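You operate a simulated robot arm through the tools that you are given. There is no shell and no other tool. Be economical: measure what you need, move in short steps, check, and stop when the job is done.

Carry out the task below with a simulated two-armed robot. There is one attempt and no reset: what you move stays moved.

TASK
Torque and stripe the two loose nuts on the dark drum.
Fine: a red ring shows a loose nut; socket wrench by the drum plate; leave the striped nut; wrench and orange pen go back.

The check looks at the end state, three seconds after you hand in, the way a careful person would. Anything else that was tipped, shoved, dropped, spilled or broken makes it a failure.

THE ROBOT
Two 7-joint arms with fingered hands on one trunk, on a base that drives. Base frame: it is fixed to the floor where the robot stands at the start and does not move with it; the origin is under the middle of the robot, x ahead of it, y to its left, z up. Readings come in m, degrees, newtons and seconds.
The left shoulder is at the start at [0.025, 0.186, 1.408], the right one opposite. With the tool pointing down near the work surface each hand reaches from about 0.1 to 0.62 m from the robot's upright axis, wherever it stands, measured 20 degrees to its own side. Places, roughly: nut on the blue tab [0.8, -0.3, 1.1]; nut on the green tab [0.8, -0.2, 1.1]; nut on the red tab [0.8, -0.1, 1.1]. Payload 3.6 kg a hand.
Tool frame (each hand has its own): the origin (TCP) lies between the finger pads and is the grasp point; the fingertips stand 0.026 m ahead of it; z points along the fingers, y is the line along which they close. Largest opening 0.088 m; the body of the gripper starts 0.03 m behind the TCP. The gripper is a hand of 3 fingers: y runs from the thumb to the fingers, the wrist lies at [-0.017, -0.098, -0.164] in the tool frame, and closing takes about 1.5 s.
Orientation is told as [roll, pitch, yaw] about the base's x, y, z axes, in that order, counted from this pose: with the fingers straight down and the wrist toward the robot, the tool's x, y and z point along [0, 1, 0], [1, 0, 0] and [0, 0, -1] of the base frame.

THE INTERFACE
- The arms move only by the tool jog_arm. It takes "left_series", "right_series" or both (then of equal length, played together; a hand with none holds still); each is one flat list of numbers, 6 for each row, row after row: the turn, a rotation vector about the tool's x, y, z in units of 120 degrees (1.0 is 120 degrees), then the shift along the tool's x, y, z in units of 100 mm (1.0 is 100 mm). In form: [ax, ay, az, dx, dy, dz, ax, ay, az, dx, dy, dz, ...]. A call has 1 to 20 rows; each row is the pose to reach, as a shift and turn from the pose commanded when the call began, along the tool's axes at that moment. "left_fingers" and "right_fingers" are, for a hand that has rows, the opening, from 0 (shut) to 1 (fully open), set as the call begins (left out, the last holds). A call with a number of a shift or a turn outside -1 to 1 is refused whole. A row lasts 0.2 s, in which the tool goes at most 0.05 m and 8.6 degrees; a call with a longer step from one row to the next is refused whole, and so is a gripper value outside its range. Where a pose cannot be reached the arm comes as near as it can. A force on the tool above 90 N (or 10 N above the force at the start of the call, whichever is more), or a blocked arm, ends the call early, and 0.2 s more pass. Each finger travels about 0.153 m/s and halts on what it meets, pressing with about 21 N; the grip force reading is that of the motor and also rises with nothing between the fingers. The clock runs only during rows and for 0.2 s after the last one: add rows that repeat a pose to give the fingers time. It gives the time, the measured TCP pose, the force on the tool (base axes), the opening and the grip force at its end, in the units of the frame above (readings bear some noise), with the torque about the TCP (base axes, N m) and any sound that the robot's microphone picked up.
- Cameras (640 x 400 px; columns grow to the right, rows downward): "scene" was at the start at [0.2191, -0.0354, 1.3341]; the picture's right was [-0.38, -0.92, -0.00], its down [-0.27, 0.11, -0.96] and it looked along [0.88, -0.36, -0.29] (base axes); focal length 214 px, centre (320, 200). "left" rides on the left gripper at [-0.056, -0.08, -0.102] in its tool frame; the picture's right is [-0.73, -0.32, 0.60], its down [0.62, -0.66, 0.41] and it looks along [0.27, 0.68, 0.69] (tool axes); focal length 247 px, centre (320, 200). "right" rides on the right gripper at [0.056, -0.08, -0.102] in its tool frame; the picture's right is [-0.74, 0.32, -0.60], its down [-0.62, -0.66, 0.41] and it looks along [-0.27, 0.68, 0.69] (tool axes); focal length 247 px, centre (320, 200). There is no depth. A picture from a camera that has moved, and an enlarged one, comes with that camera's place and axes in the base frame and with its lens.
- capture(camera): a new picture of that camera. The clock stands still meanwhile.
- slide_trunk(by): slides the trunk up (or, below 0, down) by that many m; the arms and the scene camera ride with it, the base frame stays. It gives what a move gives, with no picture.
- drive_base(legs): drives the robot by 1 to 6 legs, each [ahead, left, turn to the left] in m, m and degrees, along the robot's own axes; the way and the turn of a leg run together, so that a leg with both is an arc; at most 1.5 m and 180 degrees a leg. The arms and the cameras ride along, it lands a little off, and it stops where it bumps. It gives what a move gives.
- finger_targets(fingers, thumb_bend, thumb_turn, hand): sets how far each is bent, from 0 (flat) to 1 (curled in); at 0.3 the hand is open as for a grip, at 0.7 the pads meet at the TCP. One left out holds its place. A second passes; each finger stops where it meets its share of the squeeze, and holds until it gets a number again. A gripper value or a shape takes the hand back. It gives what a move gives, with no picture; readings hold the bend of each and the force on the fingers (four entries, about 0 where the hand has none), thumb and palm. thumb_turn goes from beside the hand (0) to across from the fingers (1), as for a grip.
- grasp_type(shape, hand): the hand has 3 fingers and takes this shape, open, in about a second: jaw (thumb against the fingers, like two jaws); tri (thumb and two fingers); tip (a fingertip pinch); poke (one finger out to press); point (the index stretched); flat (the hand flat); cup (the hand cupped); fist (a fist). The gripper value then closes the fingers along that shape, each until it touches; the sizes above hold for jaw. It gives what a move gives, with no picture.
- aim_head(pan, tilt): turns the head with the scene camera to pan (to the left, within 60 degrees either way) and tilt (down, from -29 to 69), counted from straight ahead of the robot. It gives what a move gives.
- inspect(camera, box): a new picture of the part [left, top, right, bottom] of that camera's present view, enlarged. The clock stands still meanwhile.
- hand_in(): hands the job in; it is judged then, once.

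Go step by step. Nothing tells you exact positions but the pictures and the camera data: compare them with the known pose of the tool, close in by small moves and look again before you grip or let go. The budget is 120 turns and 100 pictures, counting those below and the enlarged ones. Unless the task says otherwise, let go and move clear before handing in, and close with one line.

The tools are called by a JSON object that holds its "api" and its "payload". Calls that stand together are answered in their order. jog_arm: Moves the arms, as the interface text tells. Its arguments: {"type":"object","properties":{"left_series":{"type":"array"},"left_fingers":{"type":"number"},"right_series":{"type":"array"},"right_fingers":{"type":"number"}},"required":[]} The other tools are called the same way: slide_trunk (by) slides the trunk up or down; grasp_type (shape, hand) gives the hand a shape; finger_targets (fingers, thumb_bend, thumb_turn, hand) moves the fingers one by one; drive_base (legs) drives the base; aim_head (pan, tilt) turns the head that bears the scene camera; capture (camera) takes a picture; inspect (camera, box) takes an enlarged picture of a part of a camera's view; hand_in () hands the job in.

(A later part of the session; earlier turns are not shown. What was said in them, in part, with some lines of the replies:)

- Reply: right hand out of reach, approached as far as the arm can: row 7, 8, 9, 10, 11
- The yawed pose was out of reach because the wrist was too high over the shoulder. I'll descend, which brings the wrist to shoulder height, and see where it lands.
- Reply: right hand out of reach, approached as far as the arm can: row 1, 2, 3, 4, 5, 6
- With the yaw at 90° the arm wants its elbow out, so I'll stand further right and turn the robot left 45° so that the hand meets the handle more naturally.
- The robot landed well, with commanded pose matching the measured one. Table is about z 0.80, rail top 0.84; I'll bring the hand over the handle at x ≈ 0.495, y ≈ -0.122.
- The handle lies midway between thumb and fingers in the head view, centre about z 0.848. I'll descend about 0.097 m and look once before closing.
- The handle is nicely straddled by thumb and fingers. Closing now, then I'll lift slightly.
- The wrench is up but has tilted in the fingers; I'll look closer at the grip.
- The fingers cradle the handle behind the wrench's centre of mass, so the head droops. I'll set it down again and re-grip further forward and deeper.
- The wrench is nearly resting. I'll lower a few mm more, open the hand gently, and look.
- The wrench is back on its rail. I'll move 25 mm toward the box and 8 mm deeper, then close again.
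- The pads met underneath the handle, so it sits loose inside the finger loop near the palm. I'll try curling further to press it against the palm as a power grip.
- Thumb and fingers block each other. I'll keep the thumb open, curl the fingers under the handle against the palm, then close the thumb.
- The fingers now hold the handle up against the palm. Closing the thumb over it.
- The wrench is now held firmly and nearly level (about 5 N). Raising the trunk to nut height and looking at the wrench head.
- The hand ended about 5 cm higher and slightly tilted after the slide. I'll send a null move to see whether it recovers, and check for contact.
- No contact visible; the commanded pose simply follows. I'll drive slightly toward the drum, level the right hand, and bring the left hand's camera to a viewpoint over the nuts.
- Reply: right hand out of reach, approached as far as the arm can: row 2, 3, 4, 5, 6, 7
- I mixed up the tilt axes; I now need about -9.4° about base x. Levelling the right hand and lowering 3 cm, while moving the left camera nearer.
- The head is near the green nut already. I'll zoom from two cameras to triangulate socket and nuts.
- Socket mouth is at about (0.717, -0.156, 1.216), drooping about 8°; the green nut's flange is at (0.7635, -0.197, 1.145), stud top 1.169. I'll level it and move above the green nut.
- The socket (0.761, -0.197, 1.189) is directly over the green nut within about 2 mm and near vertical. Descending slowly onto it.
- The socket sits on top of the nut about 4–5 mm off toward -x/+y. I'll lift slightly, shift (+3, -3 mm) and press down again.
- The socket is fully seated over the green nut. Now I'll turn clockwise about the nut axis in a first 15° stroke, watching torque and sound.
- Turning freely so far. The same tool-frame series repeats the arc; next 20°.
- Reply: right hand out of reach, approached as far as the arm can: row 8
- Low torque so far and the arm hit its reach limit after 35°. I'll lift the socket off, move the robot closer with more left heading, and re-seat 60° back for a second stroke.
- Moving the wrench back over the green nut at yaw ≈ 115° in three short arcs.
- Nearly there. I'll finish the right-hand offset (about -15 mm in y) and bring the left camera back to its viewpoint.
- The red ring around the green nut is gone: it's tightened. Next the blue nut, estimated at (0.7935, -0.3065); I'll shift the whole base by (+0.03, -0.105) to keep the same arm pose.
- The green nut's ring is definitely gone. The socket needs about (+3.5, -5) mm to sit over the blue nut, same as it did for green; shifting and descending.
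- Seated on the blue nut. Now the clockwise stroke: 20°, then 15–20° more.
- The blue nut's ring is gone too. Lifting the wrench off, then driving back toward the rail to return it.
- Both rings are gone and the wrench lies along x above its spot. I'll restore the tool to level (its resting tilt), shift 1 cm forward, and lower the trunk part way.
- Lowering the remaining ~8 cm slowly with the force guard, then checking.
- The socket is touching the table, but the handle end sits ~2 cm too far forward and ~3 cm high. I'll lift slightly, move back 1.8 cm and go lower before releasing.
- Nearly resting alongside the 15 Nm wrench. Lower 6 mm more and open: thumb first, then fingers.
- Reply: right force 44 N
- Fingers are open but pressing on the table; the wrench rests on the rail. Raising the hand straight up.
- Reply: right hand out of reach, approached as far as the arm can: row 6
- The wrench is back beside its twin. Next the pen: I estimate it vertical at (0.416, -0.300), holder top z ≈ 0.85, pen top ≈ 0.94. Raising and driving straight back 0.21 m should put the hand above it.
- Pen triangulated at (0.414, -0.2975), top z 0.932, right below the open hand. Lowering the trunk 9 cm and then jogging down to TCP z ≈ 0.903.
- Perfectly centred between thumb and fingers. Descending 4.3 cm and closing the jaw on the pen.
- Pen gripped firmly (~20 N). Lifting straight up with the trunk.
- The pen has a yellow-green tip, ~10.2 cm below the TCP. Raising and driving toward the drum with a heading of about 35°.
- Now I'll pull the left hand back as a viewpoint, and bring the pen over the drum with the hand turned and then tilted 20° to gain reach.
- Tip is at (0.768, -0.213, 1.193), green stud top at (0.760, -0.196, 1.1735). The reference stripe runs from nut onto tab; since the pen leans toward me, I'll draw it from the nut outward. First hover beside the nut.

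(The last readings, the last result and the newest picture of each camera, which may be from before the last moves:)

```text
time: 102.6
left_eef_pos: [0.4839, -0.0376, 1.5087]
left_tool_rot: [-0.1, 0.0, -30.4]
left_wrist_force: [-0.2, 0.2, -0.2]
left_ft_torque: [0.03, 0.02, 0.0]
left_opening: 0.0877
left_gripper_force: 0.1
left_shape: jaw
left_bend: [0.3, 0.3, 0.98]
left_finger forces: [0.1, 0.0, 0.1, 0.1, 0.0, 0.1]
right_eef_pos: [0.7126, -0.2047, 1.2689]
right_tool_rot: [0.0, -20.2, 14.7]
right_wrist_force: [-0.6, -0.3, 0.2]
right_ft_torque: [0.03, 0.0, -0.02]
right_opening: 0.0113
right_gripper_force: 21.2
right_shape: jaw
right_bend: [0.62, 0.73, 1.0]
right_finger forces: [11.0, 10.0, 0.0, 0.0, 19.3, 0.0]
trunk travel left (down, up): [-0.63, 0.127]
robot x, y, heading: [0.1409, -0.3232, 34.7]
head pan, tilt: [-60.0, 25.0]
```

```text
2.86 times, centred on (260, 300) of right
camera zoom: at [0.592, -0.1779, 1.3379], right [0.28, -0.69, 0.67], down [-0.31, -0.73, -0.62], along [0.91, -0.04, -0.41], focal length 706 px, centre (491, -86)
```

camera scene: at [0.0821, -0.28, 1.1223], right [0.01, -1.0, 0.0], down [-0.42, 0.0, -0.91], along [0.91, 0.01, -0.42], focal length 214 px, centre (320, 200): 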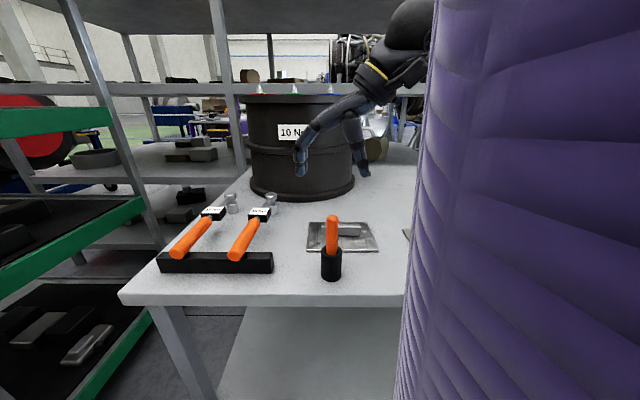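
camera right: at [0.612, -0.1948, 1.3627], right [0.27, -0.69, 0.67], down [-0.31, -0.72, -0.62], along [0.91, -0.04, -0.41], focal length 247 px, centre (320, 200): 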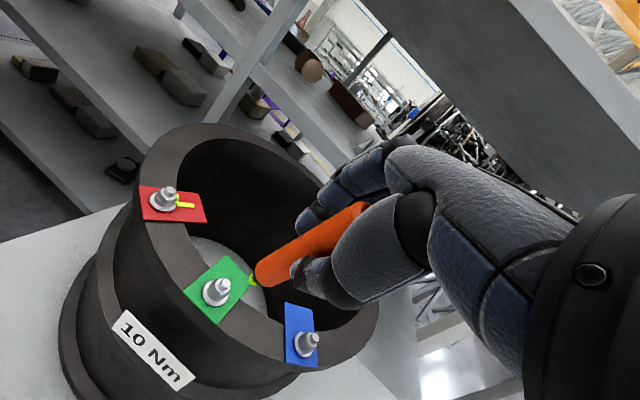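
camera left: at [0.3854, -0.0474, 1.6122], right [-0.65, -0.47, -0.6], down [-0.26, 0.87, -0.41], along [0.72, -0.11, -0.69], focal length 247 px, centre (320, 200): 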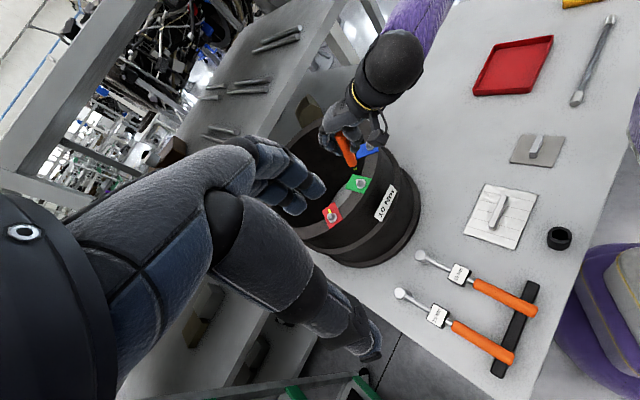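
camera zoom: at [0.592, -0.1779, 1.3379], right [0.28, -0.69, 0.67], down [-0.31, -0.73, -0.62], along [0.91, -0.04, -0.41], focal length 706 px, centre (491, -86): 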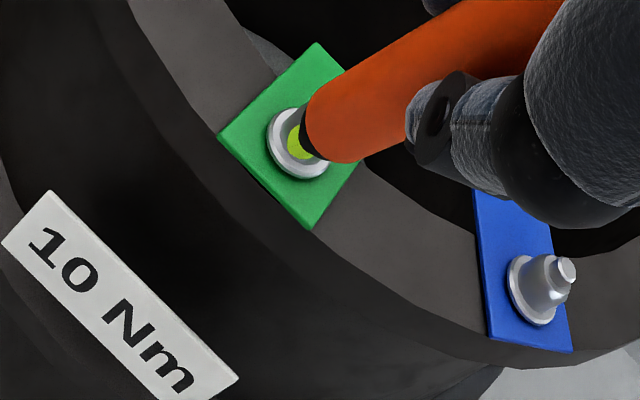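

The tip is about 17 mm outward from the nut axis and ~1.5 cm above the flange. I'll move it in 8 mm while lowering onto the flange, and read the force.

{"api": "jog_arm", "payload": {"right_series": [0, 0, 0, -0.01, 0.022, 0.051, 0, 0, 0, -0.015, 0.02, 0.114, 0, 0, 0, -0.018, 0.015, 0.155, 0, 0, 0, -0.02, 0.017, 0.177, 0, 0, 0, -0.02, 0.017, 0.177]}}

{"api": "inspect", "payload": {"camera": "left", "box": [335, 145, 395, 205]}}

```text
time: 103.8
left_eef_pos: [0.4831, -0.0387, 1.5093]
left_tool_rot: [0.0, 0.0, -30.3]
left_wrist_force: [0.2, 0.1, 0.2]
left_ft_torque: [0.01, -0.01, 0.03]
left_opening: 0.0876
left_gripper_force: 0.1
left_shape: jaw
left_bend: [0.3, 0.3, 0.98]
left_finger forces: [0.0, 0.0, 0.0, 0.0, 0.0, 0.0]
right_eef_pos: [0.7214, -0.2048, 1.2537]
right_tool_rot: [-0.1, -20.1, 14.8]
right_wrist_force: [0.4, 0.5, -0.2]
right_ft_torque: [0.02, -0.03, 0.0]
right_opening: 0.0114
right_gripper_force: 21.0
right_shape: jaw
right_bend: [0.62, 0.73, 1.0]
right_finger forces: [11.1, 9.9, 0.0, 0.0, 19.3, 0.1]
trunk travel left (down, up): [-0.63, 0.127]
robot x, y, heading: [0.1431, -0.3272, 34.6]
head pan, tilt: [-60.0, 25.0]
```

```text
6.67 times, centred on (365, 175) of left
camera zoom: at [0.3857, -0.0464, 1.6119], right [-0.65, -0.47, -0.6], down [-0.26, 0.87, -0.41], along [0.72, -0.11, -0.69], focal length 1646 px, centre (20, 367)
```

zoom: 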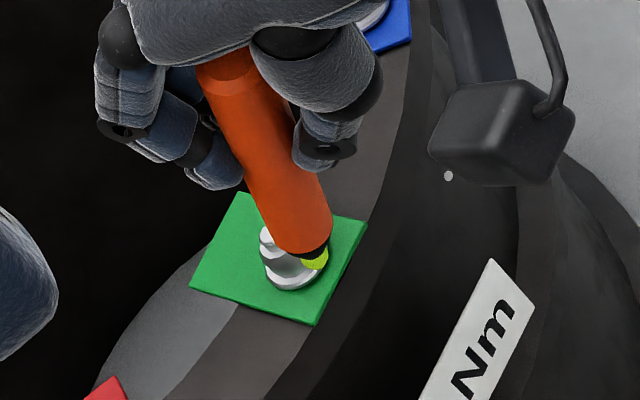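

No contact yet; the tip hovers a few mm above the flange's near edge. Now the stroke: down onto the flange, against the nut, then outward over the tab.

{"api": "jog_arm", "payload": {"right_series": [0, 0, 0, 0, -0.01, 0.028, 0, 0, 0, -0.005, 0.001, 0.054, 0, 0, 0, -0.005, -0.003, 0.063, 0, 0, 0, 0, -0.021, 0.056, 0, 0, 0, 0.008, -0.051, 0.056, 0, 0, 0, 0.015, -0.086, 0.064, 0, 0, 0, 0.023, -0.116, 0.064, 0, 0, 0, 0.03, -0.144, 0.054, 0, 0, 0, 0.036, -0.162, 0.047]}}

{"api": "inspect", "payload": {"camera": "left", "box": [335, 145, 395, 205]}}

```text
time: 105.8
left_eef_pos: [0.4832, -0.0385, 1.51]
left_tool_rot: [-0.2, 0.0, -30.4]
left_wrist_force: [0.4, 0.0, -0.4]
left_ft_torque: [0.01, -0.01, 0.0]
left_opening: 0.0878
left_gripper_force: 0.0
left_shape: jaw
left_bend: [0.3, 0.3, 0.98]
left_finger forces: [0.1, 0.1, 0.0, 0.0, 0.1, 0.0]
right_eef_pos: [0.7064, -0.2048, 1.2436]
right_tool_rot: [-0.1, -20.2, 14.7]
right_wrist_force: [-0.1, -0.4, -0.6]
right_ft_torque: [0.01, 0.0, -0.03]
right_opening: 0.0116
right_gripper_force: 21.0
right_shape: jaw
right_bend: [0.62, 0.73, 1.0]
right_finger forces: [11.1, 10.0, 0.0, 0.0, 19.3, 0.0]
trunk travel left (down, up): [-0.63, 0.127]
robot x, y, heading: [0.1425, -0.3265, 34.6]
head pan, tilt: [-60.0, 25.0]
```

```text
6.67 times, centred on (365, 175) of left
camera zoom: at [0.3857, -0.0463, 1.6119], right [-0.65, -0.47, -0.6], down [-0.26, 0.87, -0.41], along [0.72, -0.11, -0.69], focal length 1646 px, centre (20, 367)
```

zoom: 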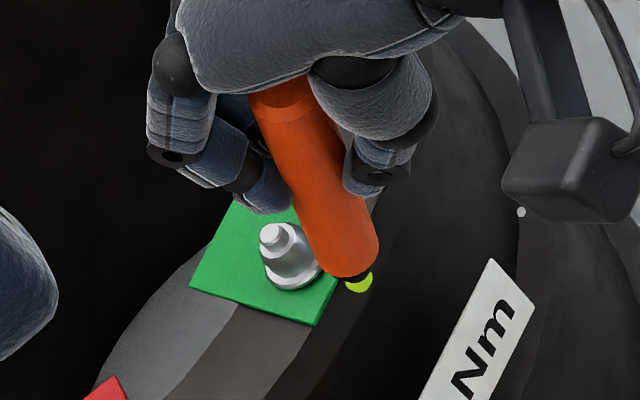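

No contact was made: the surfaces are a few mm lower and the nut ~1 cm further in than assumed (flange ≈ 1.139 at x ≈ 0.774). I'll lift, re-approach the flange and aim the stripe toward the tab's near-right corner, where there is more tab.

{"api": "jog_arm", "payload": {"right_series": [0, 0, 0, 0, 0.069, -0.188, 0, 0, 0, -0.08, 0.172, -0.149, 0, 0, 0, -0.158, 0.276, -0.111, 0, 0, 0, -0.158, 0.242, -0.017, 0, 0, 0, -0.158, 0.214, 0.058, 0, 0, 0, -0.158, 0.2, 0.096, 0, 0, 0, -0.158, 0.2, 0.096]}}

{"api": "inspect", "payload": {"camera": "left", "box": [335, 145, 395, 205]}}

{"api": "inspect", "payload": {"camera": "right", "box": [200, 240, 300, 340]}}

```text
time: 107.4
left_eef_pos: [0.484, -0.0371, 1.5097]
left_tool_rot: [-0.1, 0.0, -30.3]
left_wrist_force: [0.1, 0.6, 0.1]
left_ft_torque: [-0.03, -0.02, 0.0]
left_opening: 0.0879
left_gripper_force: 0.1
left_shape: jaw
left_bend: [0.3, 0.3, 0.98]
left_finger forces: [0.0, 0.1, 0.0, 0.0, 0.1, 0.0]
right_eef_pos: [0.7313, -0.214, 1.2408]
right_tool_rot: [0.0, -20.2, 14.6]
right_wrist_force: [-0.1, -0.3, -0.6]
right_ft_torque: [-0.03, 0.05, -0.01]
right_opening: 0.0115
right_gripper_force: 20.4
right_shape: jaw
right_bend: [0.62, 0.73, 1.0]
right_finger forces: [11.2, 10.4, 0.0, 0.1, 20.2, 0.1]
trunk travel left (down, up): [-0.63, 0.127]
robot x, y, heading: [0.1421, -0.329, 35.0]
head pan, tilt: [-60.0, 25.0]
```

```text
6.67 times, centred on (365, 175) of left
camera zoom: at [0.3856, -0.0464, 1.6119], right [-0.65, -0.47, -0.6], down [-0.26, 0.87, -0.41], along [0.72, -0.11, -0.69], focal length 1646 px, centre (20, 367)
```

zoom: 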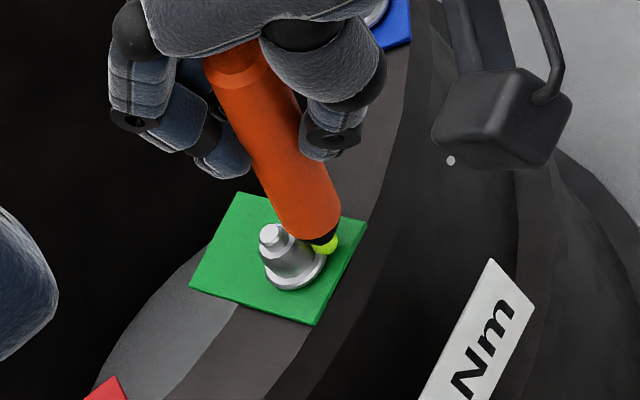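

```text
4.00 times, centred on (250, 290) of right
camera zoom: at [0.6107, -0.187, 1.3096], right [0.28, -0.69, 0.67], down [-0.31, -0.73, -0.62], along [0.91, -0.04, -0.41], focal length 988 px, centre (600, -160)
```

zoom: 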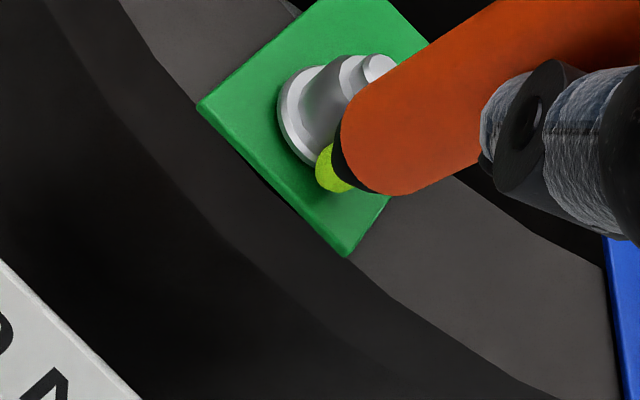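

The tip is now at tab height right at the flange's edge. I'll hop onto the flange rim, press, and drag outward across the tab toward its corner.

{"api": "jog_arm", "payload": {"right_series": [0, 0, 0, 0, 0.042, -0.113, 0, 0, 0, 0.03, 0.044, -0.112, 0, 0, 0, 0.03, 0.026, -0.065, 0, 0, 0, 0.03, 0.016, -0.037, 0, 0, 0, 0.015, -0.002, -0.044, 0, 0, 0, -0.006, -0.033, -0.022, 0, 0, 0, -0.026, -0.065, 0.007, 0, 0, 0, -0.04, -0.091, 0.01, 0, 0, 0, -0.059, -0.116, 0.001, 0, 0, 0, -0.074, -0.139, -0.008]}}

{"api": "inspect", "payload": {"camera": "right", "box": [200, 240, 300, 340]}}

```text
time: 109.6
left_eef_pos: [0.4836, -0.0383, 1.5096]
left_tool_rot: [-0.1, 0.0, -30.4]
left_wrist_force: [-0.9, 0.1, 0.1]
left_ft_torque: [0.04, 0.03, -0.02]
left_opening: 0.0877
left_gripper_force: 0.1
left_shape: jaw
left_bend: [0.3, 0.3, 0.98]
left_finger forces: [0.0, 0.0, 0.1, 0.0, 0.0, 0.1]
right_eef_pos: [0.7206, -0.2239, 1.237]
right_tool_rot: [0.0, -20.3, 14.7]
right_wrist_force: [-0.2, -0.4, 0.5]
right_ft_torque: [0.05, -0.07, 0.02]
right_opening: 0.0115
right_gripper_force: 20.7
right_shape: jaw
right_bend: [0.62, 0.73, 1.0]
right_finger forces: [11.9, 10.7, 0.0, 0.0, 20.1, 0.0]
trunk travel left (down, up): [-0.63, 0.127]
robot x, y, heading: [0.1415, -0.33, 34.6]
head pan, tilt: [-60.0, 25.0]
```

```text
4.00 times, centred on (250, 290) of right
camera zoom: at [0.6, -0.1985, 1.3063], right [0.28, -0.69, 0.67], down [-0.31, -0.73, -0.62], along [0.91, -0.04, -0.41], focal length 988 px, centre (600, -160)
```

zoom: 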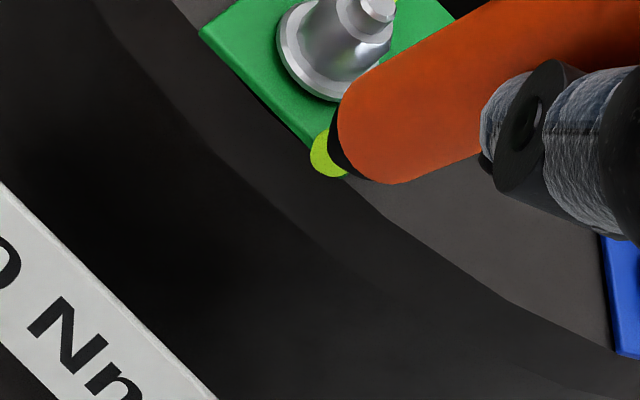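

I see a bit of yellow appearing near the nut. Lifting the pen clear to look.

{"api": "jog_arm", "payload": {"right_series": [0, 0, 0, 0, 0.05, -0.14, 0, 0, 0, 0, 0, -0.34, 0, 0, 0, -0.1, -0.3, -0.5, 0, 0, 0, -0.2, -0.5, -0.6, 0, 0, 0, -0.2, -0.5, -0.6]}}

{"api": "inspect", "payload": {"camera": "left", "box": [335, 135, 395, 205]}}

```text
time: 110.8
left_eef_pos: [0.4844, -0.0368, 1.5084]
left_tool_rot: [-0.1, -0.1, -30.4]
left_wrist_force: [-0.1, -0.9, 0.4]
left_ft_torque: [-0.01, 0.01, 0.01]
left_opening: 0.0878
left_gripper_force: 0.0
left_shape: jaw
left_bend: [0.3, 0.3, 0.98]
left_finger forces: [0.1, 0.1, 0.0, 0.0, 0.0, 0.1]
right_eef_pos: [0.6619, -0.2622, 1.2766]
right_tool_rot: [-0.1, -20.2, 14.7]
right_wrist_force: [-0.5, 0.4, -0.3]
right_ft_torque: [0.01, -0.02, 0.01]
right_opening: 0.0118
right_gripper_force: 20.9
right_shape: jaw
right_bend: [0.62, 0.73, 1.0]
right_finger forces: [11.5, 10.7, 0.0, 0.1, 20.2, 0.1]
trunk travel left (down, up): [-0.63, 0.127]
robot x, y, heading: [0.1397, -0.3258, 35.0]
head pan, tilt: [-60.0, 25.0]
```

```text
5.71 times, centred on (365, 170) of left
camera zoom: at [0.386, -0.046, 1.6118], right [-0.65, -0.47, -0.6], down [-0.26, 0.87, -0.41], along [0.72, -0.11, -0.69], focal length 1411 px, centre (63, 371)
```

zoom: 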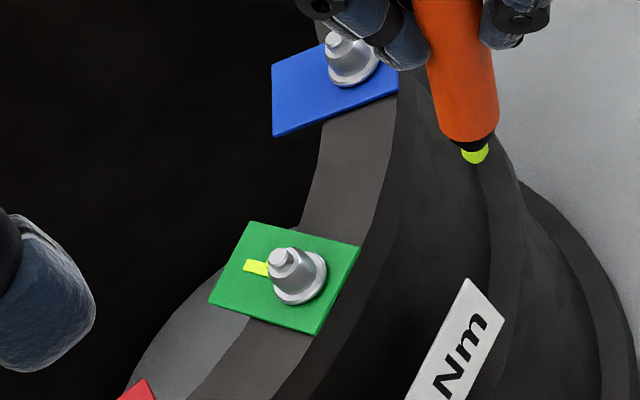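

A yellow stripe now runs from the green nut onto its tab, just like the reference. Same for blue: displacement from green is (+0.030, -0.105), so I'll hover at TCP (0.761, -0.316, 1.287).

{"api": "jog_arm", "payload": {"right_series": [0, 0, 0, 0, 0.035, -0.094, 0, 0, 0, -0.2, 0.23, -0.07, 0, 0, 0, -0.4, 0.43, 0.05, 0, 0, 0, -0.6, 0.62, 0.12, 0, 0, 0, -0.774, 0.806, 0.191, 0, 0, 0, -0.774, 0.806, 0.191]}}

{"api": "inspect", "payload": {"camera": "left", "box": [335, 115, 405, 195]}}

{"api": "inspect", "payload": {"camera": "right", "box": [190, 230, 310, 350]}}

```text
time: 112.2
left_eef_pos: [0.4827, -0.0383, 1.5109]
left_tool_rot: [-0.1, 0.0, -30.4]
left_wrist_force: [0.3, 0.3, 0.1]
left_ft_torque: [0.0, 0.04, 0.01]
left_opening: 0.0879
left_gripper_force: 0.0
left_shape: jaw
left_bend: [0.3, 0.3, 0.98]
left_finger forces: [0.0, 0.0, 0.1, 0.0, 0.0, 0.0]
right_eef_pos: [0.7605, -0.3159, 1.2856]
right_tool_rot: [0.0, -20.2, 14.6]
right_wrist_force: [-0.9, 0.0, -0.7]
right_ft_torque: [0.0, -0.04, -0.01]
right_opening: 0.0117
right_gripper_force: 21.4
right_shape: jaw
right_bend: [0.62, 0.73, 1.0]
right_finger forces: [11.6, 10.8, 0.0, 0.1, 20.0, 0.0]
trunk travel left (down, up): [-0.63, 0.127]
robot x, y, heading: [0.1391, -0.3289, 34.9]
head pan, tilt: [-60.0, 25.0]
```

```text
5.00 times, centred on (370, 155) of left
camera zoom: at [0.3855, -0.0458, 1.6118], right [-0.65, -0.47, -0.6], down [-0.26, 0.87, -0.41], along [0.72, -0.11, -0.69], focal length 1235 px, centre (70, 425)
```

zoom: 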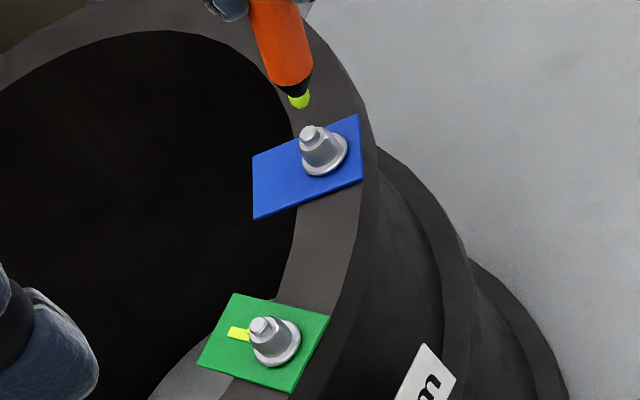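

```text
3.33 times, centred on (250, 290) of right
camera zoom: at [0.6395, -0.2891, 1.3554], right [0.28, -0.69, 0.67], down [-0.31, -0.73, -0.62], along [0.91, -0.04, -0.41], focal length 823 px, centre (553, -100)
```

zoom: 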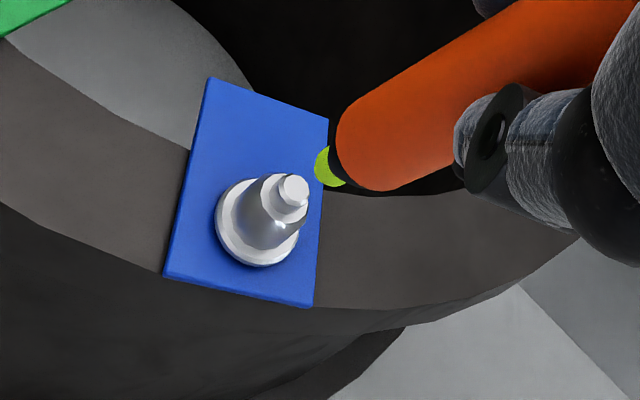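

Tip at (0.798, -0.307, 1.181); blue nut at (0.811, -0.309), flange ≈ 1.133. Lowering onto the near side of the flange, pressing against the nut, then dragging outward.

{"api": "jog_arm", "payload": {"right_series": [0, 0, 0, -0.081, 0.029, 0.011, 0, 0, 0, -0.081, -0.041, 0.199, 0, 0, 0, -0.081, -0.089, 0.33, 0, 0, 0, -0.081, -0.11, 0.386, 0, 0, 0, -0.081, -0.124, 0.424, 0, 0, 0, -0.068, -0.092, 0.436, 0, 0, 0, -0.068, -0.096, 0.445, 0, 0, 0, -0.102, -0.169, 0.439, 0, 0, 0, -0.118, -0.228, 0.439]}}

{"api": "inspect", "payload": {"camera": "left", "box": [335, 115, 405, 195]}}

```text
time: 114.2
left_eef_pos: [0.4801, -0.0375, 1.5107]
left_tool_rot: [0.0, -0.1, -30.4]
left_wrist_force: [-0.1, -0.6, 0.2]
left_ft_torque: [-0.03, 0.03, -0.01]
left_opening: 0.0877
left_gripper_force: 0.1
left_shape: jaw
left_bend: [0.3, 0.3, 0.98]
left_finger forces: [0.0, 0.0, 0.1, 0.0, 0.1, 0.0]
right_eef_pos: [0.7568, -0.3263, 1.2398]
right_tool_rot: [0.2, -20.5, 14.5]
right_wrist_force: [-5.2, -2.1, 20.3]
right_ft_torque: [0.15, -0.4, 0.06]
right_opening: 0.0142
right_gripper_force: 20.8
right_shape: jaw
right_bend: [0.62, 0.73, 1.0]
right_finger forces: [17.8, 15.6, 0.0, 0.0, 24.6, 0.0]
trunk travel left (down, up): [-0.63, 0.127]
robot x, y, heading: [0.1423, -0.3244, 34.8]
head pan, tilt: [-60.0, 25.0]
```

```text
5.00 times, centred on (370, 155) of left
camera zoom: at [0.3827, -0.0455, 1.6122], right [-0.65, -0.47, -0.6], down [-0.26, 0.87, -0.41], along [0.72, -0.11, -0.69], focal length 1235 px, centre (70, 425)
```

zoom: 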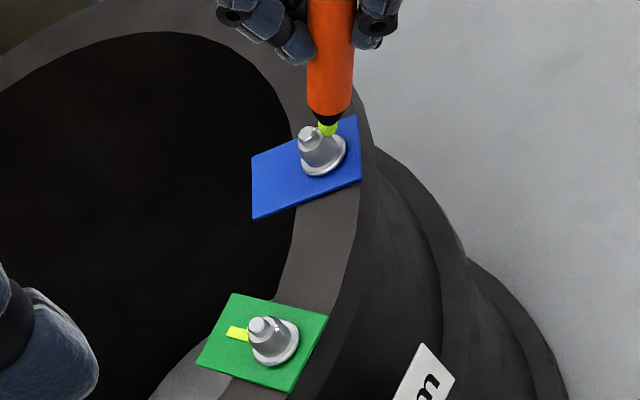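

The tip presses on the flange (20 N) but no stripe yet. I'll ease off 2 mm and drag outward onto the tab.

{"api": "jog_arm", "payload": {"right_series": [0, 0, 0, 0, 0.007, -0.019, 0, 0, 0, -0.014, -0.016, -0.028, 0, 0, 0, -0.038, -0.048, -0.018, 0, 0, 0, -0.059, -0.089, -0.011, 0, 0, 0, -0.081, -0.124, -0.025]}}

{"api": "inspect", "payload": {"camera": "left", "box": [335, 115, 405, 195]}}

```text
time: 115.4
left_eef_pos: [0.4833, -0.0379, 1.5096]
left_tool_rot: [-0.2, 0.0, -30.4]
left_wrist_force: [-1.2, 0.6, 0.3]
left_ft_torque: [-0.03, 0.02, -0.02]
left_opening: 0.0878
left_gripper_force: 0.1
left_shape: jaw
left_bend: [0.3, 0.3, 0.98]
left_finger forces: [0.0, 0.1, 0.0, 0.0, 0.0, 0.1]
right_eef_pos: [0.7463, -0.337, 1.2377]
right_tool_rot: [-0.1, -19.8, 14.5]
right_wrist_force: [0.5, 0.2, -0.5]
right_ft_torque: [-0.01, 0.01, 0.0]
right_opening: 0.0127
right_gripper_force: 21.1
right_shape: jaw
right_bend: [0.62, 0.73, 1.0]
right_finger forces: [12.7, 10.7, 0.0, 0.1, 19.9, 0.0]
trunk travel left (down, up): [-0.63, 0.127]
robot x, y, heading: [0.1418, -0.3245, 34.7]
head pan, tilt: [-60.0, 25.0]
```

```text
5.00 times, centred on (370, 155) of left
camera zoom: at [0.3851, -0.0464, 1.612], right [-0.65, -0.47, -0.6], down [-0.26, 0.87, -0.41], along [0.72, -0.11, -0.69], focal length 1235 px, centre (70, 425)
```

zoom: 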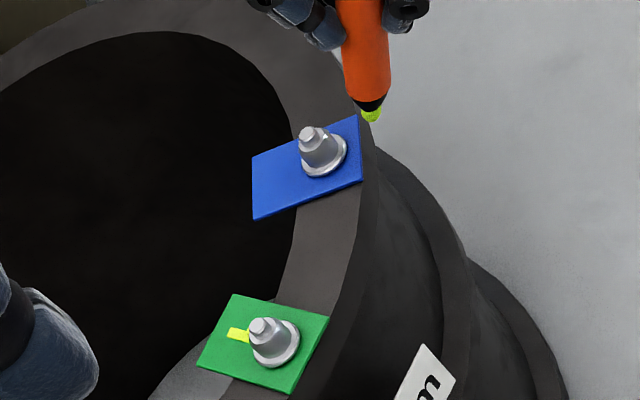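

No mark on blue yet; the pen slipped a few mm up in the grip. I'll lift, re-approach the flange's near-right side, and check from the right camera.

{"api": "jog_arm", "payload": {"right_series": [0, 0, 0, 0, 0.069, -0.188, 0, 0, 0, 0.035, 0.17, -0.145, 0, 0, 0, 0.07, 0.3, -0.103, 0, 0, 0, 0.07, 0.272, -0.028, 0, 0, 0, 0.07, 0.272, -0.028]}}

{"api": "inspect", "payload": {"camera": "right", "box": [190, 230, 310, 350]}}

{"api": "inspect", "payload": {"camera": "left", "box": [345, 115, 395, 165]}}

```text
time: 116.6
left_eef_pos: [0.4848, -0.0377, 1.5095]
left_tool_rot: [-0.1, -0.1, -30.5]
left_wrist_force: [0.7, 0.2, 0.1]
left_ft_torque: [0.03, 0.02, 0.01]
left_opening: 0.0878
left_gripper_force: 0.1
left_shape: jaw
left_bend: [0.3, 0.3, 0.98]
left_finger forces: [0.1, 0.0, 0.0, 0.0, 0.0, 0.1]
right_eef_pos: [0.768, -0.3252, 1.2468]
right_tool_rot: [0.1, -20.2, 14.7]
right_wrist_force: [0.4, 0.8, -0.1]
right_ft_torque: [-0.03, -0.01, 0.0]
right_opening: 0.0129
right_gripper_force: 20.8
right_shape: jaw
right_bend: [0.62, 0.73, 1.0]
right_finger forces: [12.8, 10.7, 0.0, 0.0, 19.9, 0.0]
trunk travel left (down, up): [-0.63, 0.127]
robot x, y, heading: [0.1409, -0.3248, 34.9]
head pan, tilt: [-60.0, 25.0]
```

```text
3.33 times, centred on (250, 290) of right
camera zoom: at [0.6489, -0.2983, 1.3167], right [0.28, -0.69, 0.67], down [-0.31, -0.73, -0.62], along [0.91, -0.04, -0.41], focal length 823 px, centre (553, -100)
```

zoom: 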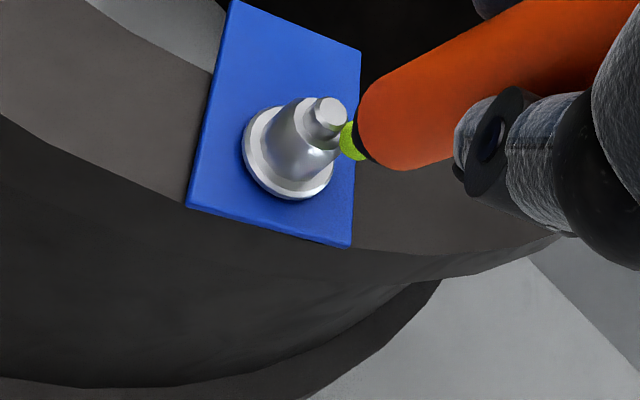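

```text
8.00 times, centred on (370, 140) of left
camera zoom: at [0.3859, -0.0459, 1.6118], right [-0.65, -0.47, -0.6], down [-0.26, 0.87, -0.41], along [0.72, -0.11, -0.69], focal length 1976 px, centre (-80, 680)
```

zoom: 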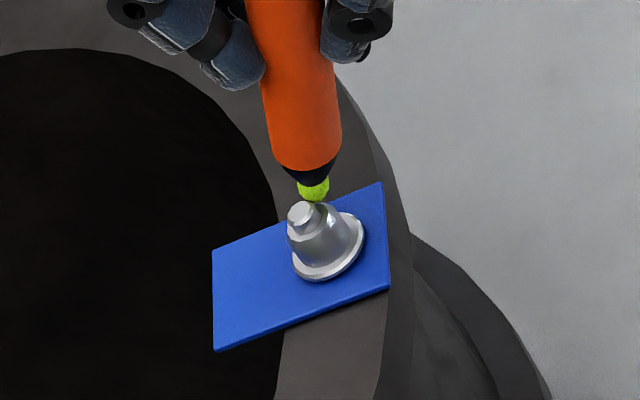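

Tip at (0.811, -0.316, 1.1515), nut centre (0.8106, -0.308, 1.133). I'll bring it 6 mm toward me, down onto the flange beside the hex, then draw out across the tab.

{"api": "jog_arm", "payload": {"right_series": [0, 0, 0, 0.01, -0.056, -0.021, 0, 0, 0, 0.01, -0.09, 0.073, 0, 0, 0, 0.01, -0.108, 0.12, 0, 0, 0, 0.018, -0.103, 0.143, 0, 0, 0, 0.018, -0.107, 0.152, 0, 0, 0, -0.001, -0.131, 0.143, 0, 0, 0, -0.025, -0.163, 0.153, 0, 0, 0, -0.049, -0.195, 0.162, 0, 0, 0, -0.073, -0.224, 0.162]}}

{"api": "inspect", "payload": {"camera": "left", "box": [345, 115, 395, 165]}}

```text
time: 118.6
left_eef_pos: [0.4832, -0.0388, 1.5099]
left_tool_rot: [0.0, 0.1, -30.4]
left_wrist_force: [-0.3, 0.6, 0.3]
left_ft_torque: [0.01, -0.02, 0.0]
left_opening: 0.0878
left_gripper_force: 0.0
left_shape: jaw
left_bend: [0.3, 0.3, 0.98]
left_finger forces: [0.0, 0.1, 0.0, 0.0, 0.1, 0.1]
right_eef_pos: [0.7588, -0.3327, 1.2308]
right_tool_rot: [-0.2, -19.8, 14.5]
right_wrist_force: [-0.3, -0.7, 1.5]
right_ft_torque: [0.06, -0.09, -0.01]
right_opening: 0.0125
right_gripper_force: 21.2
right_shape: jaw
right_bend: [0.62, 0.73, 1.0]
right_finger forces: [13.7, 11.3, 0.0, 0.0, 20.1, 0.0]
right hand out of reach, approached as far as the arm can: row 8, 9
trunk travel left (down, up): [-0.63, 0.127]
robot x, y, heading: [0.1433, -0.3253, 34.6]
head pan, tilt: [-60.0, 25.0]
```

```text
8.00 times, centred on (370, 140) of left
camera zoom: at [0.3857, -0.0465, 1.6119], right [-0.65, -0.47, -0.6], down [-0.26, 0.87, -0.41], along [0.72, -0.11, -0.69], focal length 1976 px, centre (-80, 680)
```

zoom: 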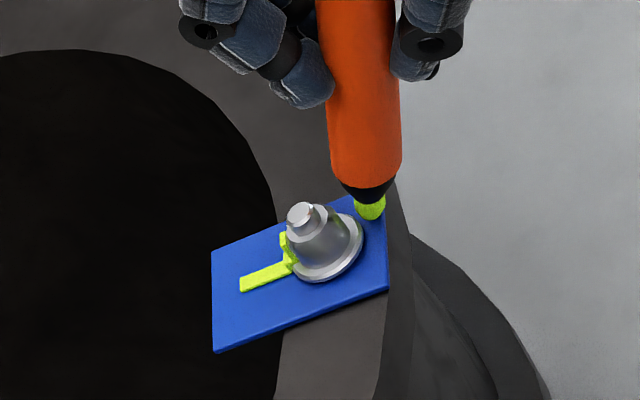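

Both nuts now carry a yellow stripe. Lifting the pen clear, levelling the hand and returning to the carrying pose.

{"api": "jog_arm", "payload": {"right_series": [0, 0, 0, 0, 0.06, -0.16, 0, 0, 0, 0, 0.12, -0.32, 0, 0, 0, 0, 0.174, -0.469, 0, 0, 0, -0.1, 0, -0.6, 0, 0, 0, -0.188, -0.226, -0.723, 0, 0, 0, -0.188, -0.226, -0.723]}}

{"api": "jog_arm", "payload": {"right_series": [0.042, 0, 0, -0.09, -0.12, -0.1, 0.084, 0, 0, -0.18, -0.25, -0.2, 0.126, 0, 0, -0.27, -0.38, -0.3, 0.1675, 0, 0, -0.357, -0.504, -0.4, 0.1675, 0, 0, -0.357, -0.504, -0.4]}}

{"api": "inspect", "payload": {"camera": "left", "box": [320, 100, 420, 230]}}

{"api": "jog_arm", "payload": {"right_series": [0, 0, -0.066, -0.05, -0.07, 0.04, 0, 0, -0.132, -0.1, -0.14, 0.08, 0, 0, -0.2, -0.15, -0.2, 0.12, 0, 0, -0.266, -0.2, -0.27, 0.16, 0, 0, -0.333, -0.228, -0.341, 0.2, 0, 0, -0.333, -0.228, -0.341, 0.2]}}

```text
time: 120.0
left_eef_pos: [0.4838, -0.0374, 1.508]
left_tool_rot: [-0.1, -0.1, -30.4]
left_wrist_force: [0.3, 0.7, -0.1]
left_ft_torque: [-0.03, -0.01, -0.04]
left_opening: 0.0874
left_gripper_force: 0.1
left_shape: jaw
left_bend: [0.3, 0.3, 0.98]
left_finger forces: [0.0, 0.1, 0.1, 0.1, 0.0, 0.1]
right_eef_pos: [0.7168, -0.3634, 1.2901]
right_tool_rot: [0.1, -20.2, 14.7]
right_wrist_force: [0.8, -0.5, -0.6]
right_ft_torque: [0.02, 0.01, 0.02]
right_opening: 0.0124
right_gripper_force: 21.0
right_shape: jaw
right_bend: [0.62, 0.73, 1.0]
right_finger forces: [12.7, 10.5, 0.0, 0.0, 19.7, 0.1]
trunk travel left (down, up): [-0.63, 0.127]
robot x, y, heading: [0.1396, -0.3283, 34.6]
head pan, tilt: [-60.0, 25.0]
```

```text
time: 121.2
left_eef_pos: [0.4854, -0.038, 1.5088]
left_tool_rot: [-0.1, 0.0, -30.4]
left_wrist_force: [-0.4, 0.4, 0.5]
left_ft_torque: [-0.05, 0.0, 0.01]
left_opening: 0.088
left_gripper_force: 0.0
left_shape: jaw
left_bend: [0.3, 0.3, 0.98]
left_finger forces: [0.1, 0.0, 0.0, 0.0, 0.1, 0.1]
right_eef_pos: [0.6662, -0.4122, 1.3111]
right_tool_rot: [-0.1, 0.0, 14.7]
right_wrist_force: [0.7, -1.1, -0.7]
right_ft_torque: [0.03, 0.0, 0.0]
right_opening: 0.0125
right_gripper_force: 21.6
right_shape: jaw
right_bend: [0.62, 0.73, 1.0]
right_finger forces: [12.8, 10.7, 0.0, 0.1, 19.8, 0.0]
trunk travel left (down, up): [-0.63, 0.127]
robot x, y, heading: [0.1466, -0.326, 34.7]
head pan, tilt: [-60.0, 25.0]
```

```text
3.08 times, centred on (370, 165) of left
camera zoom: at [0.386, -0.0461, 1.6118], right [-0.65, -0.47, -0.6], down [-0.26, 0.87, -0.41], along [0.72, -0.11, -0.69], focal length 760 px, centre (166, 308)
```

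zoom: 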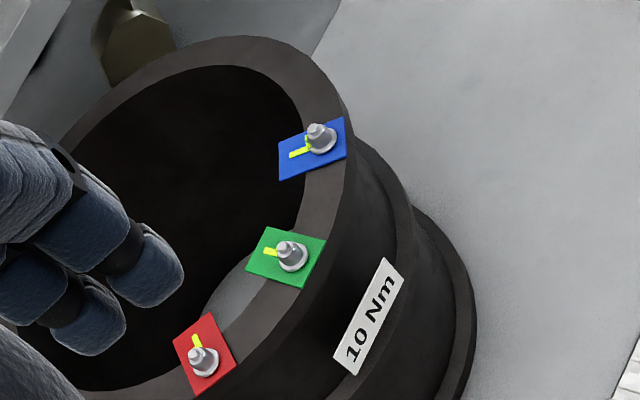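

```text
time: 122.6
left_eef_pos: [0.4845, -0.0365, 1.5098]
left_tool_rot: [0.0, 0.1, -30.4]
left_wrist_force: [0.2, 0.4, 0.1]
left_ft_torque: [-0.01, 0.0, -0.02]
left_opening: 0.0877
left_gripper_force: 0.0
left_shape: jaw
left_bend: [0.3, 0.3, 0.98]
left_finger forces: [0.0, 0.0, 0.0, 0.0, 0.0, 0.0]
right_eef_pos: [0.6409, -0.4417, 1.2906]
right_tool_rot: [0.0, 0.0, 54.6]
right_wrist_force: [0.1, -0.3, -2.5]
right_ft_torque: [0.0, 0.01, -0.01]
right_opening: 0.0126
right_gripper_force: 20.6
right_shape: jaw
right_bend: [0.62, 0.73, 1.0]
right_finger forces: [12.9, 10.6, 0.0, 0.0, 19.7, 0.1]
trunk travel left (down, up): [-0.63, 0.127]
robot x, y, heading: [0.1409, -0.3263, 35.0]
head pan, tilt: [-60.0, 25.0]
```

All three nuts now show yellow stripes and no rings. Driving back to the pen holder and lowering partway.

{"api": "drive_base", "payload": {"legs": [[0, 0, 25.6], [-0.184, 0.153, 0]]}}

{"api": "slide_trunk", "payload": {"by": -0.29}}

{"api": "capture", "payload": {"camera": "scene"}}

```text
time: 125.7
left_eef_pos: [0.0994, -0.0059, 1.5095]
left_tool_rot: [-0.1, 0.0, -4.3]
left_wrist_force: [-0.1, 0.6, 0.1]
left_ft_torque: [0.01, -0.02, 0.01]
left_opening: 0.0876
left_gripper_force: 0.0
left_shape: jaw
left_bend: [0.3, 0.3, 0.98]
left_finger forces: [0.1, 0.0, 0.1, 0.1, 0.1, 0.0]
right_eef_pos: [0.4173, -0.2994, 1.2902]
right_tool_rot: [0.0, -0.1, 80.7]
right_wrist_force: [-0.4, 0.3, 0.1]
right_ft_torque: [-0.01, 0.03, 0.0]
right_opening: 0.0124
right_gripper_force: 21.1
right_shape: jaw
right_bend: [0.62, 0.73, 1.0]
right_finger forces: [12.8, 10.5, 0.0, 0.0, 19.7, 0.1]
trunk travel left (down, up): [-0.63, 0.127]
robot x, y, heading: [-0.0803, -0.4206, 60.8]
head pan, tilt: [-60.0, 25.0]
```

```text
time: 128.6
left_eef_pos: [0.0982, -0.007, 1.2209]
left_tool_rot: [-0.1, 0.1, -4.4]
left_wrist_force: [0.4, -0.4, 0.5]
left_ft_torque: [0.0, -0.01, -0.01]
left_opening: 0.0874
left_gripper_force: 0.1
left_shape: jaw
left_bend: [0.3, 0.3, 0.98]
left_finger forces: [0.0, 0.1, 0.0, 0.0, 0.0, 0.0]
right_eef_pos: [0.4174, -0.2996, 1.0013]
right_tool_rot: [0.0, 0.0, 80.7]
right_wrist_force: [-0.2, -0.2, 0.1]
right_ft_torque: [0.0, 0.01, -0.02]
right_opening: 0.0124
right_gripper_force: 21.1
right_shape: jaw
right_bend: [0.62, 0.73, 1.0]
right_finger forces: [12.6, 10.6, 0.0, 0.1, 19.7, 0.0]
trunk travel left (down, up): [-0.34, 0.417]
robot x, y, heading: [-0.0795, -0.4163, 61.0]
head pan, tilt: [-60.0, 25.0]
```

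```text
12 pictures are left
camera scene: at [0.0841, -0.281, 1.1009], right [0.01, -1.0, 0.0], down [-0.42, -0.01, -0.91], along [0.91, 0.01, -0.42], focal length 214 px, centre (320, 200)
```

scene: 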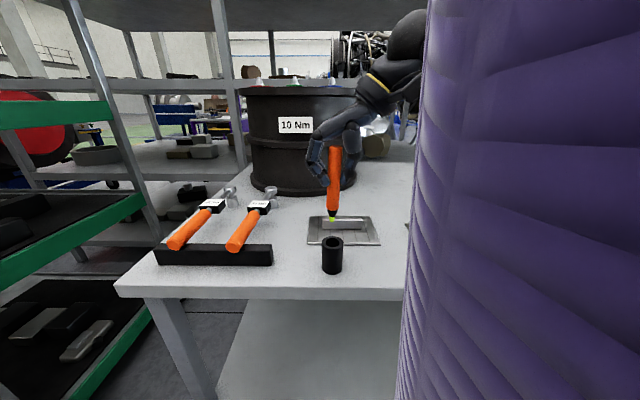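

Back over the holder. Zooming with two cameras to measure pen tilt and offset to the holder.

{"api": "inspect", "payload": {"camera": "scene", "box": [280, 135, 390, 285]}}

{"api": "capture", "payload": {"camera": "right"}}

```text
2.67 times, centred on (335, 210) of scene
camera zoom: at [0.0841, -0.281, 1.1009], right [0.01, -1.0, 0.0], down [-0.42, -0.01, -0.91], along [0.91, 0.01, -0.42], focal length 572 px, centre (280, 173)
```

zoom: 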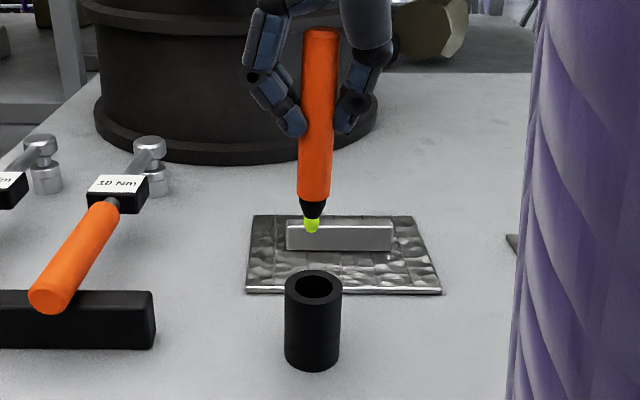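

```text
10 pictures are left
camera right: at [0.3492, -0.3692, 1.1034], right [0.78, 0.2, 0.6], down [0.51, -0.76, -0.41], along [0.37, 0.62, -0.69], focal length 247 px, centre (320, 200)
```

right: 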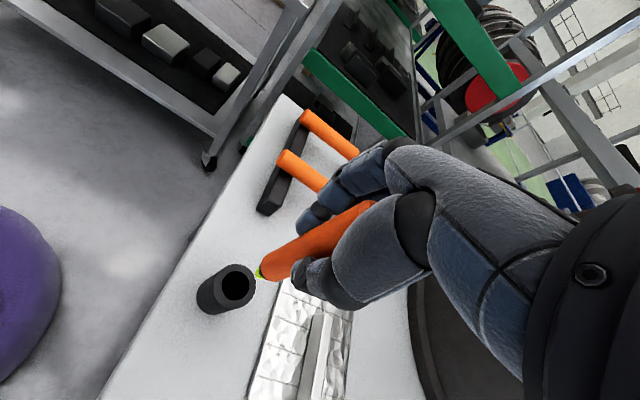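

Pen is within ~3° of vertical; tip needs about (-2, -2) mm to centre on the holder bore (0.417, -0.301, 0.860). Adjusting and lowering the tip just into the bore.

{"api": "jog_arm", "payload": {"right_series": [0, 0, 0, 0.017, -0.023, 0, 0, 0, 0, 0.017, -0.023, 0.15, 0, 0, 0, 0.017, -0.023, 0.3, 0, 0, 0, 0.017, -0.023, 0.45, 0, 0, 0, 0.017, -0.023, 0.58, 0, 0, 0, 0.017, -0.023, 0.58]}}

{"api": "inspect", "payload": {"camera": "scene", "box": [280, 175, 390, 285]}}

{"api": "inspect", "payload": {"camera": "right", "box": [180, 190, 400, 340]}}

```text
time: 130.0
left_eef_pos: [0.0996, -0.0054, 1.2187]
left_tool_rot: [-0.1, 0.0, -4.3]
left_wrist_force: [0.7, -1.0, -0.7]
left_ft_torque: [0.02, 0.0, 0.05]
left_opening: 0.0876
left_gripper_force: 0.1
left_shape: jaw
left_bend: [0.3, 0.3, 0.98]
left_finger forces: [0.0, 0.0, 0.0, 0.1, 0.0, 0.1]
right_eef_pos: [0.4149, -0.3018, 0.9407]
right_tool_rot: [0.0, 0.0, 80.7]
right_wrist_force: [0.6, 0.6, 0.2]
right_ft_torque: [0.01, 0.04, -0.01]
right_opening: 0.0126
right_gripper_force: 21.4
right_shape: jaw
right_bend: [0.62, 0.73, 1.0]
right_finger forces: [12.7, 10.6, 0.1, 0.0, 19.6, 0.0]
trunk travel left (down, up): [-0.34, 0.417]
robot x, y, heading: [-0.0805, -0.4131, 60.9]
head pan, tilt: [-60.0, 25.0]
```

```text
3.64 times, centred on (335, 230) of scene
camera zoom: at [0.0843, -0.2809, 1.1008], right [0.01, -1.0, 0.0], down [-0.42, -0.01, -0.91], along [0.91, 0.01, -0.42], focal length 780 px, centre (266, 91)
```

zoom: 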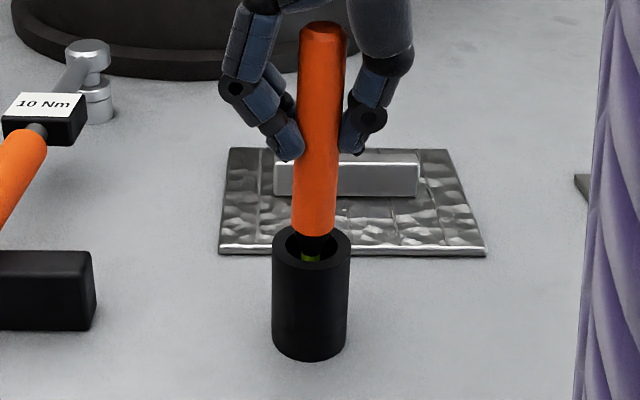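

```text
2.67 times, centred on (290, 265) of right
camera zoom: at [0.3464, -0.3712, 1.045], right [0.78, 0.2, 0.6], down [0.51, -0.76, -0.41], along [0.37, 0.62, -0.69], focal length 659 px, centre (400, 27)
```

zoom: 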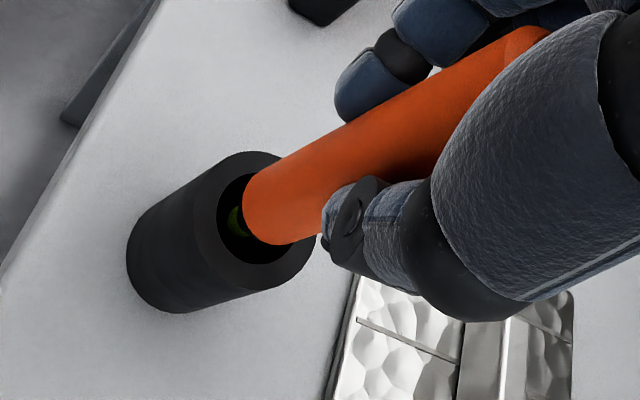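

The tip is inside the bore and centred within ~2 mm. Lowering the rest slowly.

{"api": "jog_arm", "payload": {"right_series": [0, 0, 0, -0.015, -0.008, 0, 0, 0, 0, -0.015, -0.008, 0.1, 0, 0, 0, -0.015, -0.008, 0.2, 0, 0, 0, -0.015, -0.008, 0.3, 0, 0, 0, -0.015, -0.008, 0.36, 0, 0, 0, -0.015, -0.008, 0.36]}}

{"api": "inspect", "payload": {"camera": "scene", "box": [280, 175, 390, 285]}}

```text
time: 131.4
left_eef_pos: [0.0989, -0.006, 1.2202]
left_tool_rot: [-0.1, -0.1, -4.3]
left_wrist_force: [-0.2, 0.9, -1.2]
left_ft_torque: [0.01, 0.0, 0.01]
left_opening: 0.0878
left_gripper_force: 0.1
left_shape: jaw
left_bend: [0.3, 0.3, 0.98]
left_finger forces: [0.0, 0.0, 0.0, 0.0, 0.0, 0.0]
right_eef_pos: [0.4154, -0.3032, 0.9061]
right_tool_rot: [0.0, -0.2, 80.7]
right_wrist_force: [-0.4, 0.1, -1.0]
right_ft_torque: [0.01, 0.04, 0.03]
right_opening: 0.0123
right_gripper_force: 21.1
right_shape: jaw
right_bend: [0.62, 0.73, 1.0]
right_finger forces: [12.6, 10.6, 0.0, 0.1, 19.8, 0.0]
trunk travel left (down, up): [-0.34, 0.417]
robot x, y, heading: [-0.0863, -0.4145, 60.8]
head pan, tilt: [-60.0, 25.0]
```

```text
3.64 times, centred on (335, 230) of scene
camera zoom: at [0.0843, -0.2809, 1.1008], right [0.01, -1.0, 0.0], down [-0.42, -0.01, -0.91], along [0.91, 0.01, -0.42], focal length 780 px, centre (266, 91)
```

zoom: 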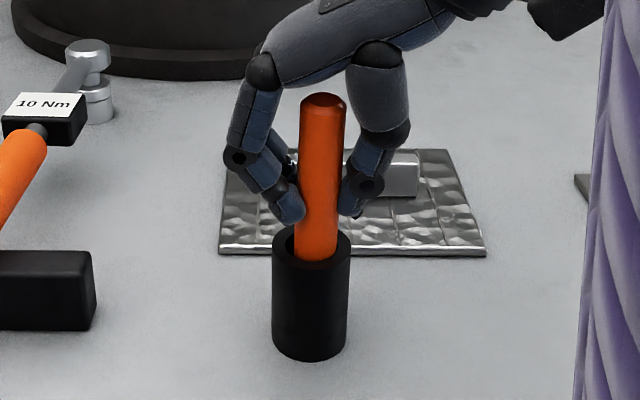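

Sliding in freely with no side force. A last 7 mm down, then release.

{"api": "jog_arm", "payload": {"right_series": [0, 0, 0, 0, 0, 0.03, 0, 0, 0, 0, 0, 0.06, 0, 0, 0, 0, 0, 0.06]}}

{"api": "jog_arm", "payload": {"right_series": [0, 0, 0, 0, 0, 0, 0, 0, 0, 0, 0, 0, 0, 0, 0, 0, 0, 0, 0, 0, 0, 0, 0, 0, 0, 0, 0, 0, 0, 0, 0, 0, 0, 0, 0, 0, 0, 0, 0, 0, 0, 0], "right_fingers": 1}}

{"api": "slide_trunk", "payload": {"by": 0.25}}

{"api": "capture", "payload": {"camera": "scene"}}

```text
time: 132.2
left_eef_pos: [0.0985, -0.0048, 1.2198]
left_tool_rot: [-0.1, 0.0, -4.3]
left_wrist_force: [0.4, 0.1, 0.1]
left_ft_torque: [-0.02, 0.01, 0.03]
left_opening: 0.0876
left_gripper_force: 0.1
left_shape: jaw
left_bend: [0.3, 0.3, 0.98]
left_finger forces: [0.0, 0.0, 0.0, 0.0, 0.0, 0.0]
right_eef_pos: [0.4159, -0.3036, 0.8995]
right_tool_rot: [0.0, -0.1, 80.7]
right_wrist_force: [-0.2, -0.6, -0.5]
right_ft_torque: [-0.01, 0.02, 0.02]
right_opening: 0.0123
right_gripper_force: 21.2
right_shape: jaw
right_bend: [0.62, 0.73, 1.0]
right_finger forces: [12.6, 10.6, 0.1, 0.0, 19.7, 0.1]
trunk travel left (down, up): [-0.34, 0.417]
robot x, y, heading: [-0.0836, -0.416, 60.9]
head pan, tilt: [-60.0, 25.0]
```

```text
time: 133.8
left_eef_pos: [0.0991, -0.0045, 1.2199]
left_tool_rot: [-0.1, 0.0, -4.3]
left_wrist_force: [0.2, -0.2, 0.5]
left_ft_torque: [-0.01, 0.0, -0.02]
left_opening: 0.0876
left_gripper_force: 0.2
left_shape: jaw
left_bend: [0.3, 0.3, 0.98]
left_finger forces: [0.0, 0.0, 0.0, 0.0, 0.0, 0.0]
right_eef_pos: [0.4161, -0.3038, 0.9005]
right_tool_rot: [0.0, -0.1, 80.7]
right_wrist_force: [0.0, 0.6, 0.1]
right_ft_torque: [0.02, -0.01, -0.02]
right_opening: 0.0878
right_gripper_force: 0.0
right_shape: jaw
right_bend: [0.3, 0.3, 0.98]
right_finger forces: [0.1, 0.0, 0.0, 0.1, 0.0, 0.0]
trunk travel left (down, up): [-0.34, 0.417]
robot x, y, heading: [-0.0766, -0.4161, 60.8]
head pan, tilt: [-60.0, 25.0]
```

```text
time: 136.4
left_eef_pos: [0.0991, -0.0057, 1.4695]
left_tool_rot: [-0.1, 0.1, -4.4]
left_wrist_force: [0.2, 0.0, 1.3]
left_ft_torque: [-0.03, 0.02, 0.0]
left_opening: 0.0876
left_gripper_force: 0.1
left_shape: jaw
left_bend: [0.3, 0.3, 0.98]
left_finger forces: [0.0, 0.1, 0.0, 0.1, 0.1, 0.0]
right_eef_pos: [0.4171, -0.3026, 1.149]
right_tool_rot: [0.0, -0.1, 80.8]
right_wrist_force: [-0.1, 0.5, -0.4]
right_ft_torque: [-0.02, 0.0, 0.01]
right_opening: 0.0877
right_gripper_force: 0.1
right_shape: jaw
right_bend: [0.3, 0.3, 0.98]
right_finger forces: [0.1, 0.0, 0.0, 0.1, 0.0, 0.1]
trunk travel left (down, up): [-0.59, 0.167]
robot x, y, heading: [-0.0777, -0.415, 60.8]
head pan, tilt: [-60.0, 25.0]
```

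```text
6 pictures are left
camera scene: at [0.0749, -0.2979, 1.362], right [0.01, -1.0, 0.0], down [-0.42, -0.01, -0.91], along [0.91, 0.01, -0.42], focal length 214 px, centre (320, 200)
```

scene: 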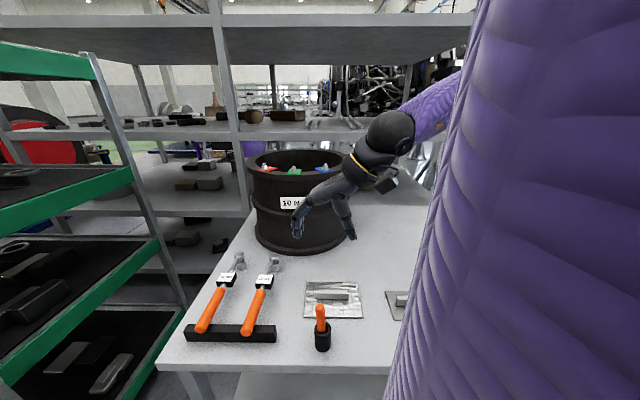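

The pen is standing in its holder and both wrenches lie on the rail. One last close check before handing in.

{"api": "inspect", "payload": {"camera": "scene", "box": [180, 230, 380, 360]}}

```text
3.08 times, centred on (280, 295) of scene
camera zoom: at [0.0749, -0.2979, 1.362], right [0.01, -1.0, 0.0], down [-0.42, -0.01, -0.91], along [0.91, 0.01, -0.42], focal length 660 px, centre (443, -92)
```

zoom: 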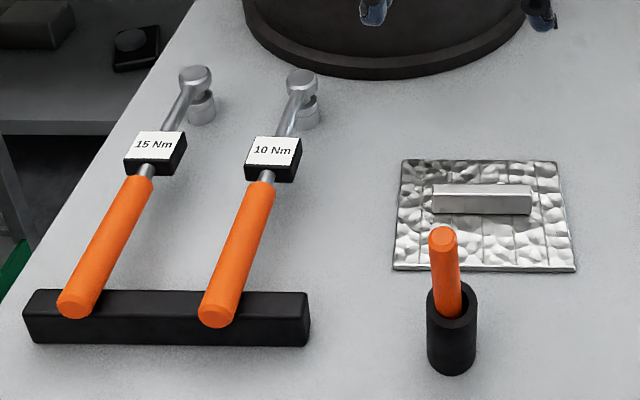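

The wrench is on its rail, the pen is in its holder, both nuts are tight and striped, and the hands are clear, so I'm handing in.

{"api": "hand_in", "payload": {}}

```text
The job is handed in.
```

I tightened the green-tab and blue-tab nuts with the 10 Nm wrench and striped both with the orange pen. I left the already-striped red-tab nut alone. The wrench is back on its rail and the pen is in its holder. I heard no wrench click, so I judged the nuts tight because both red rings disappeared.
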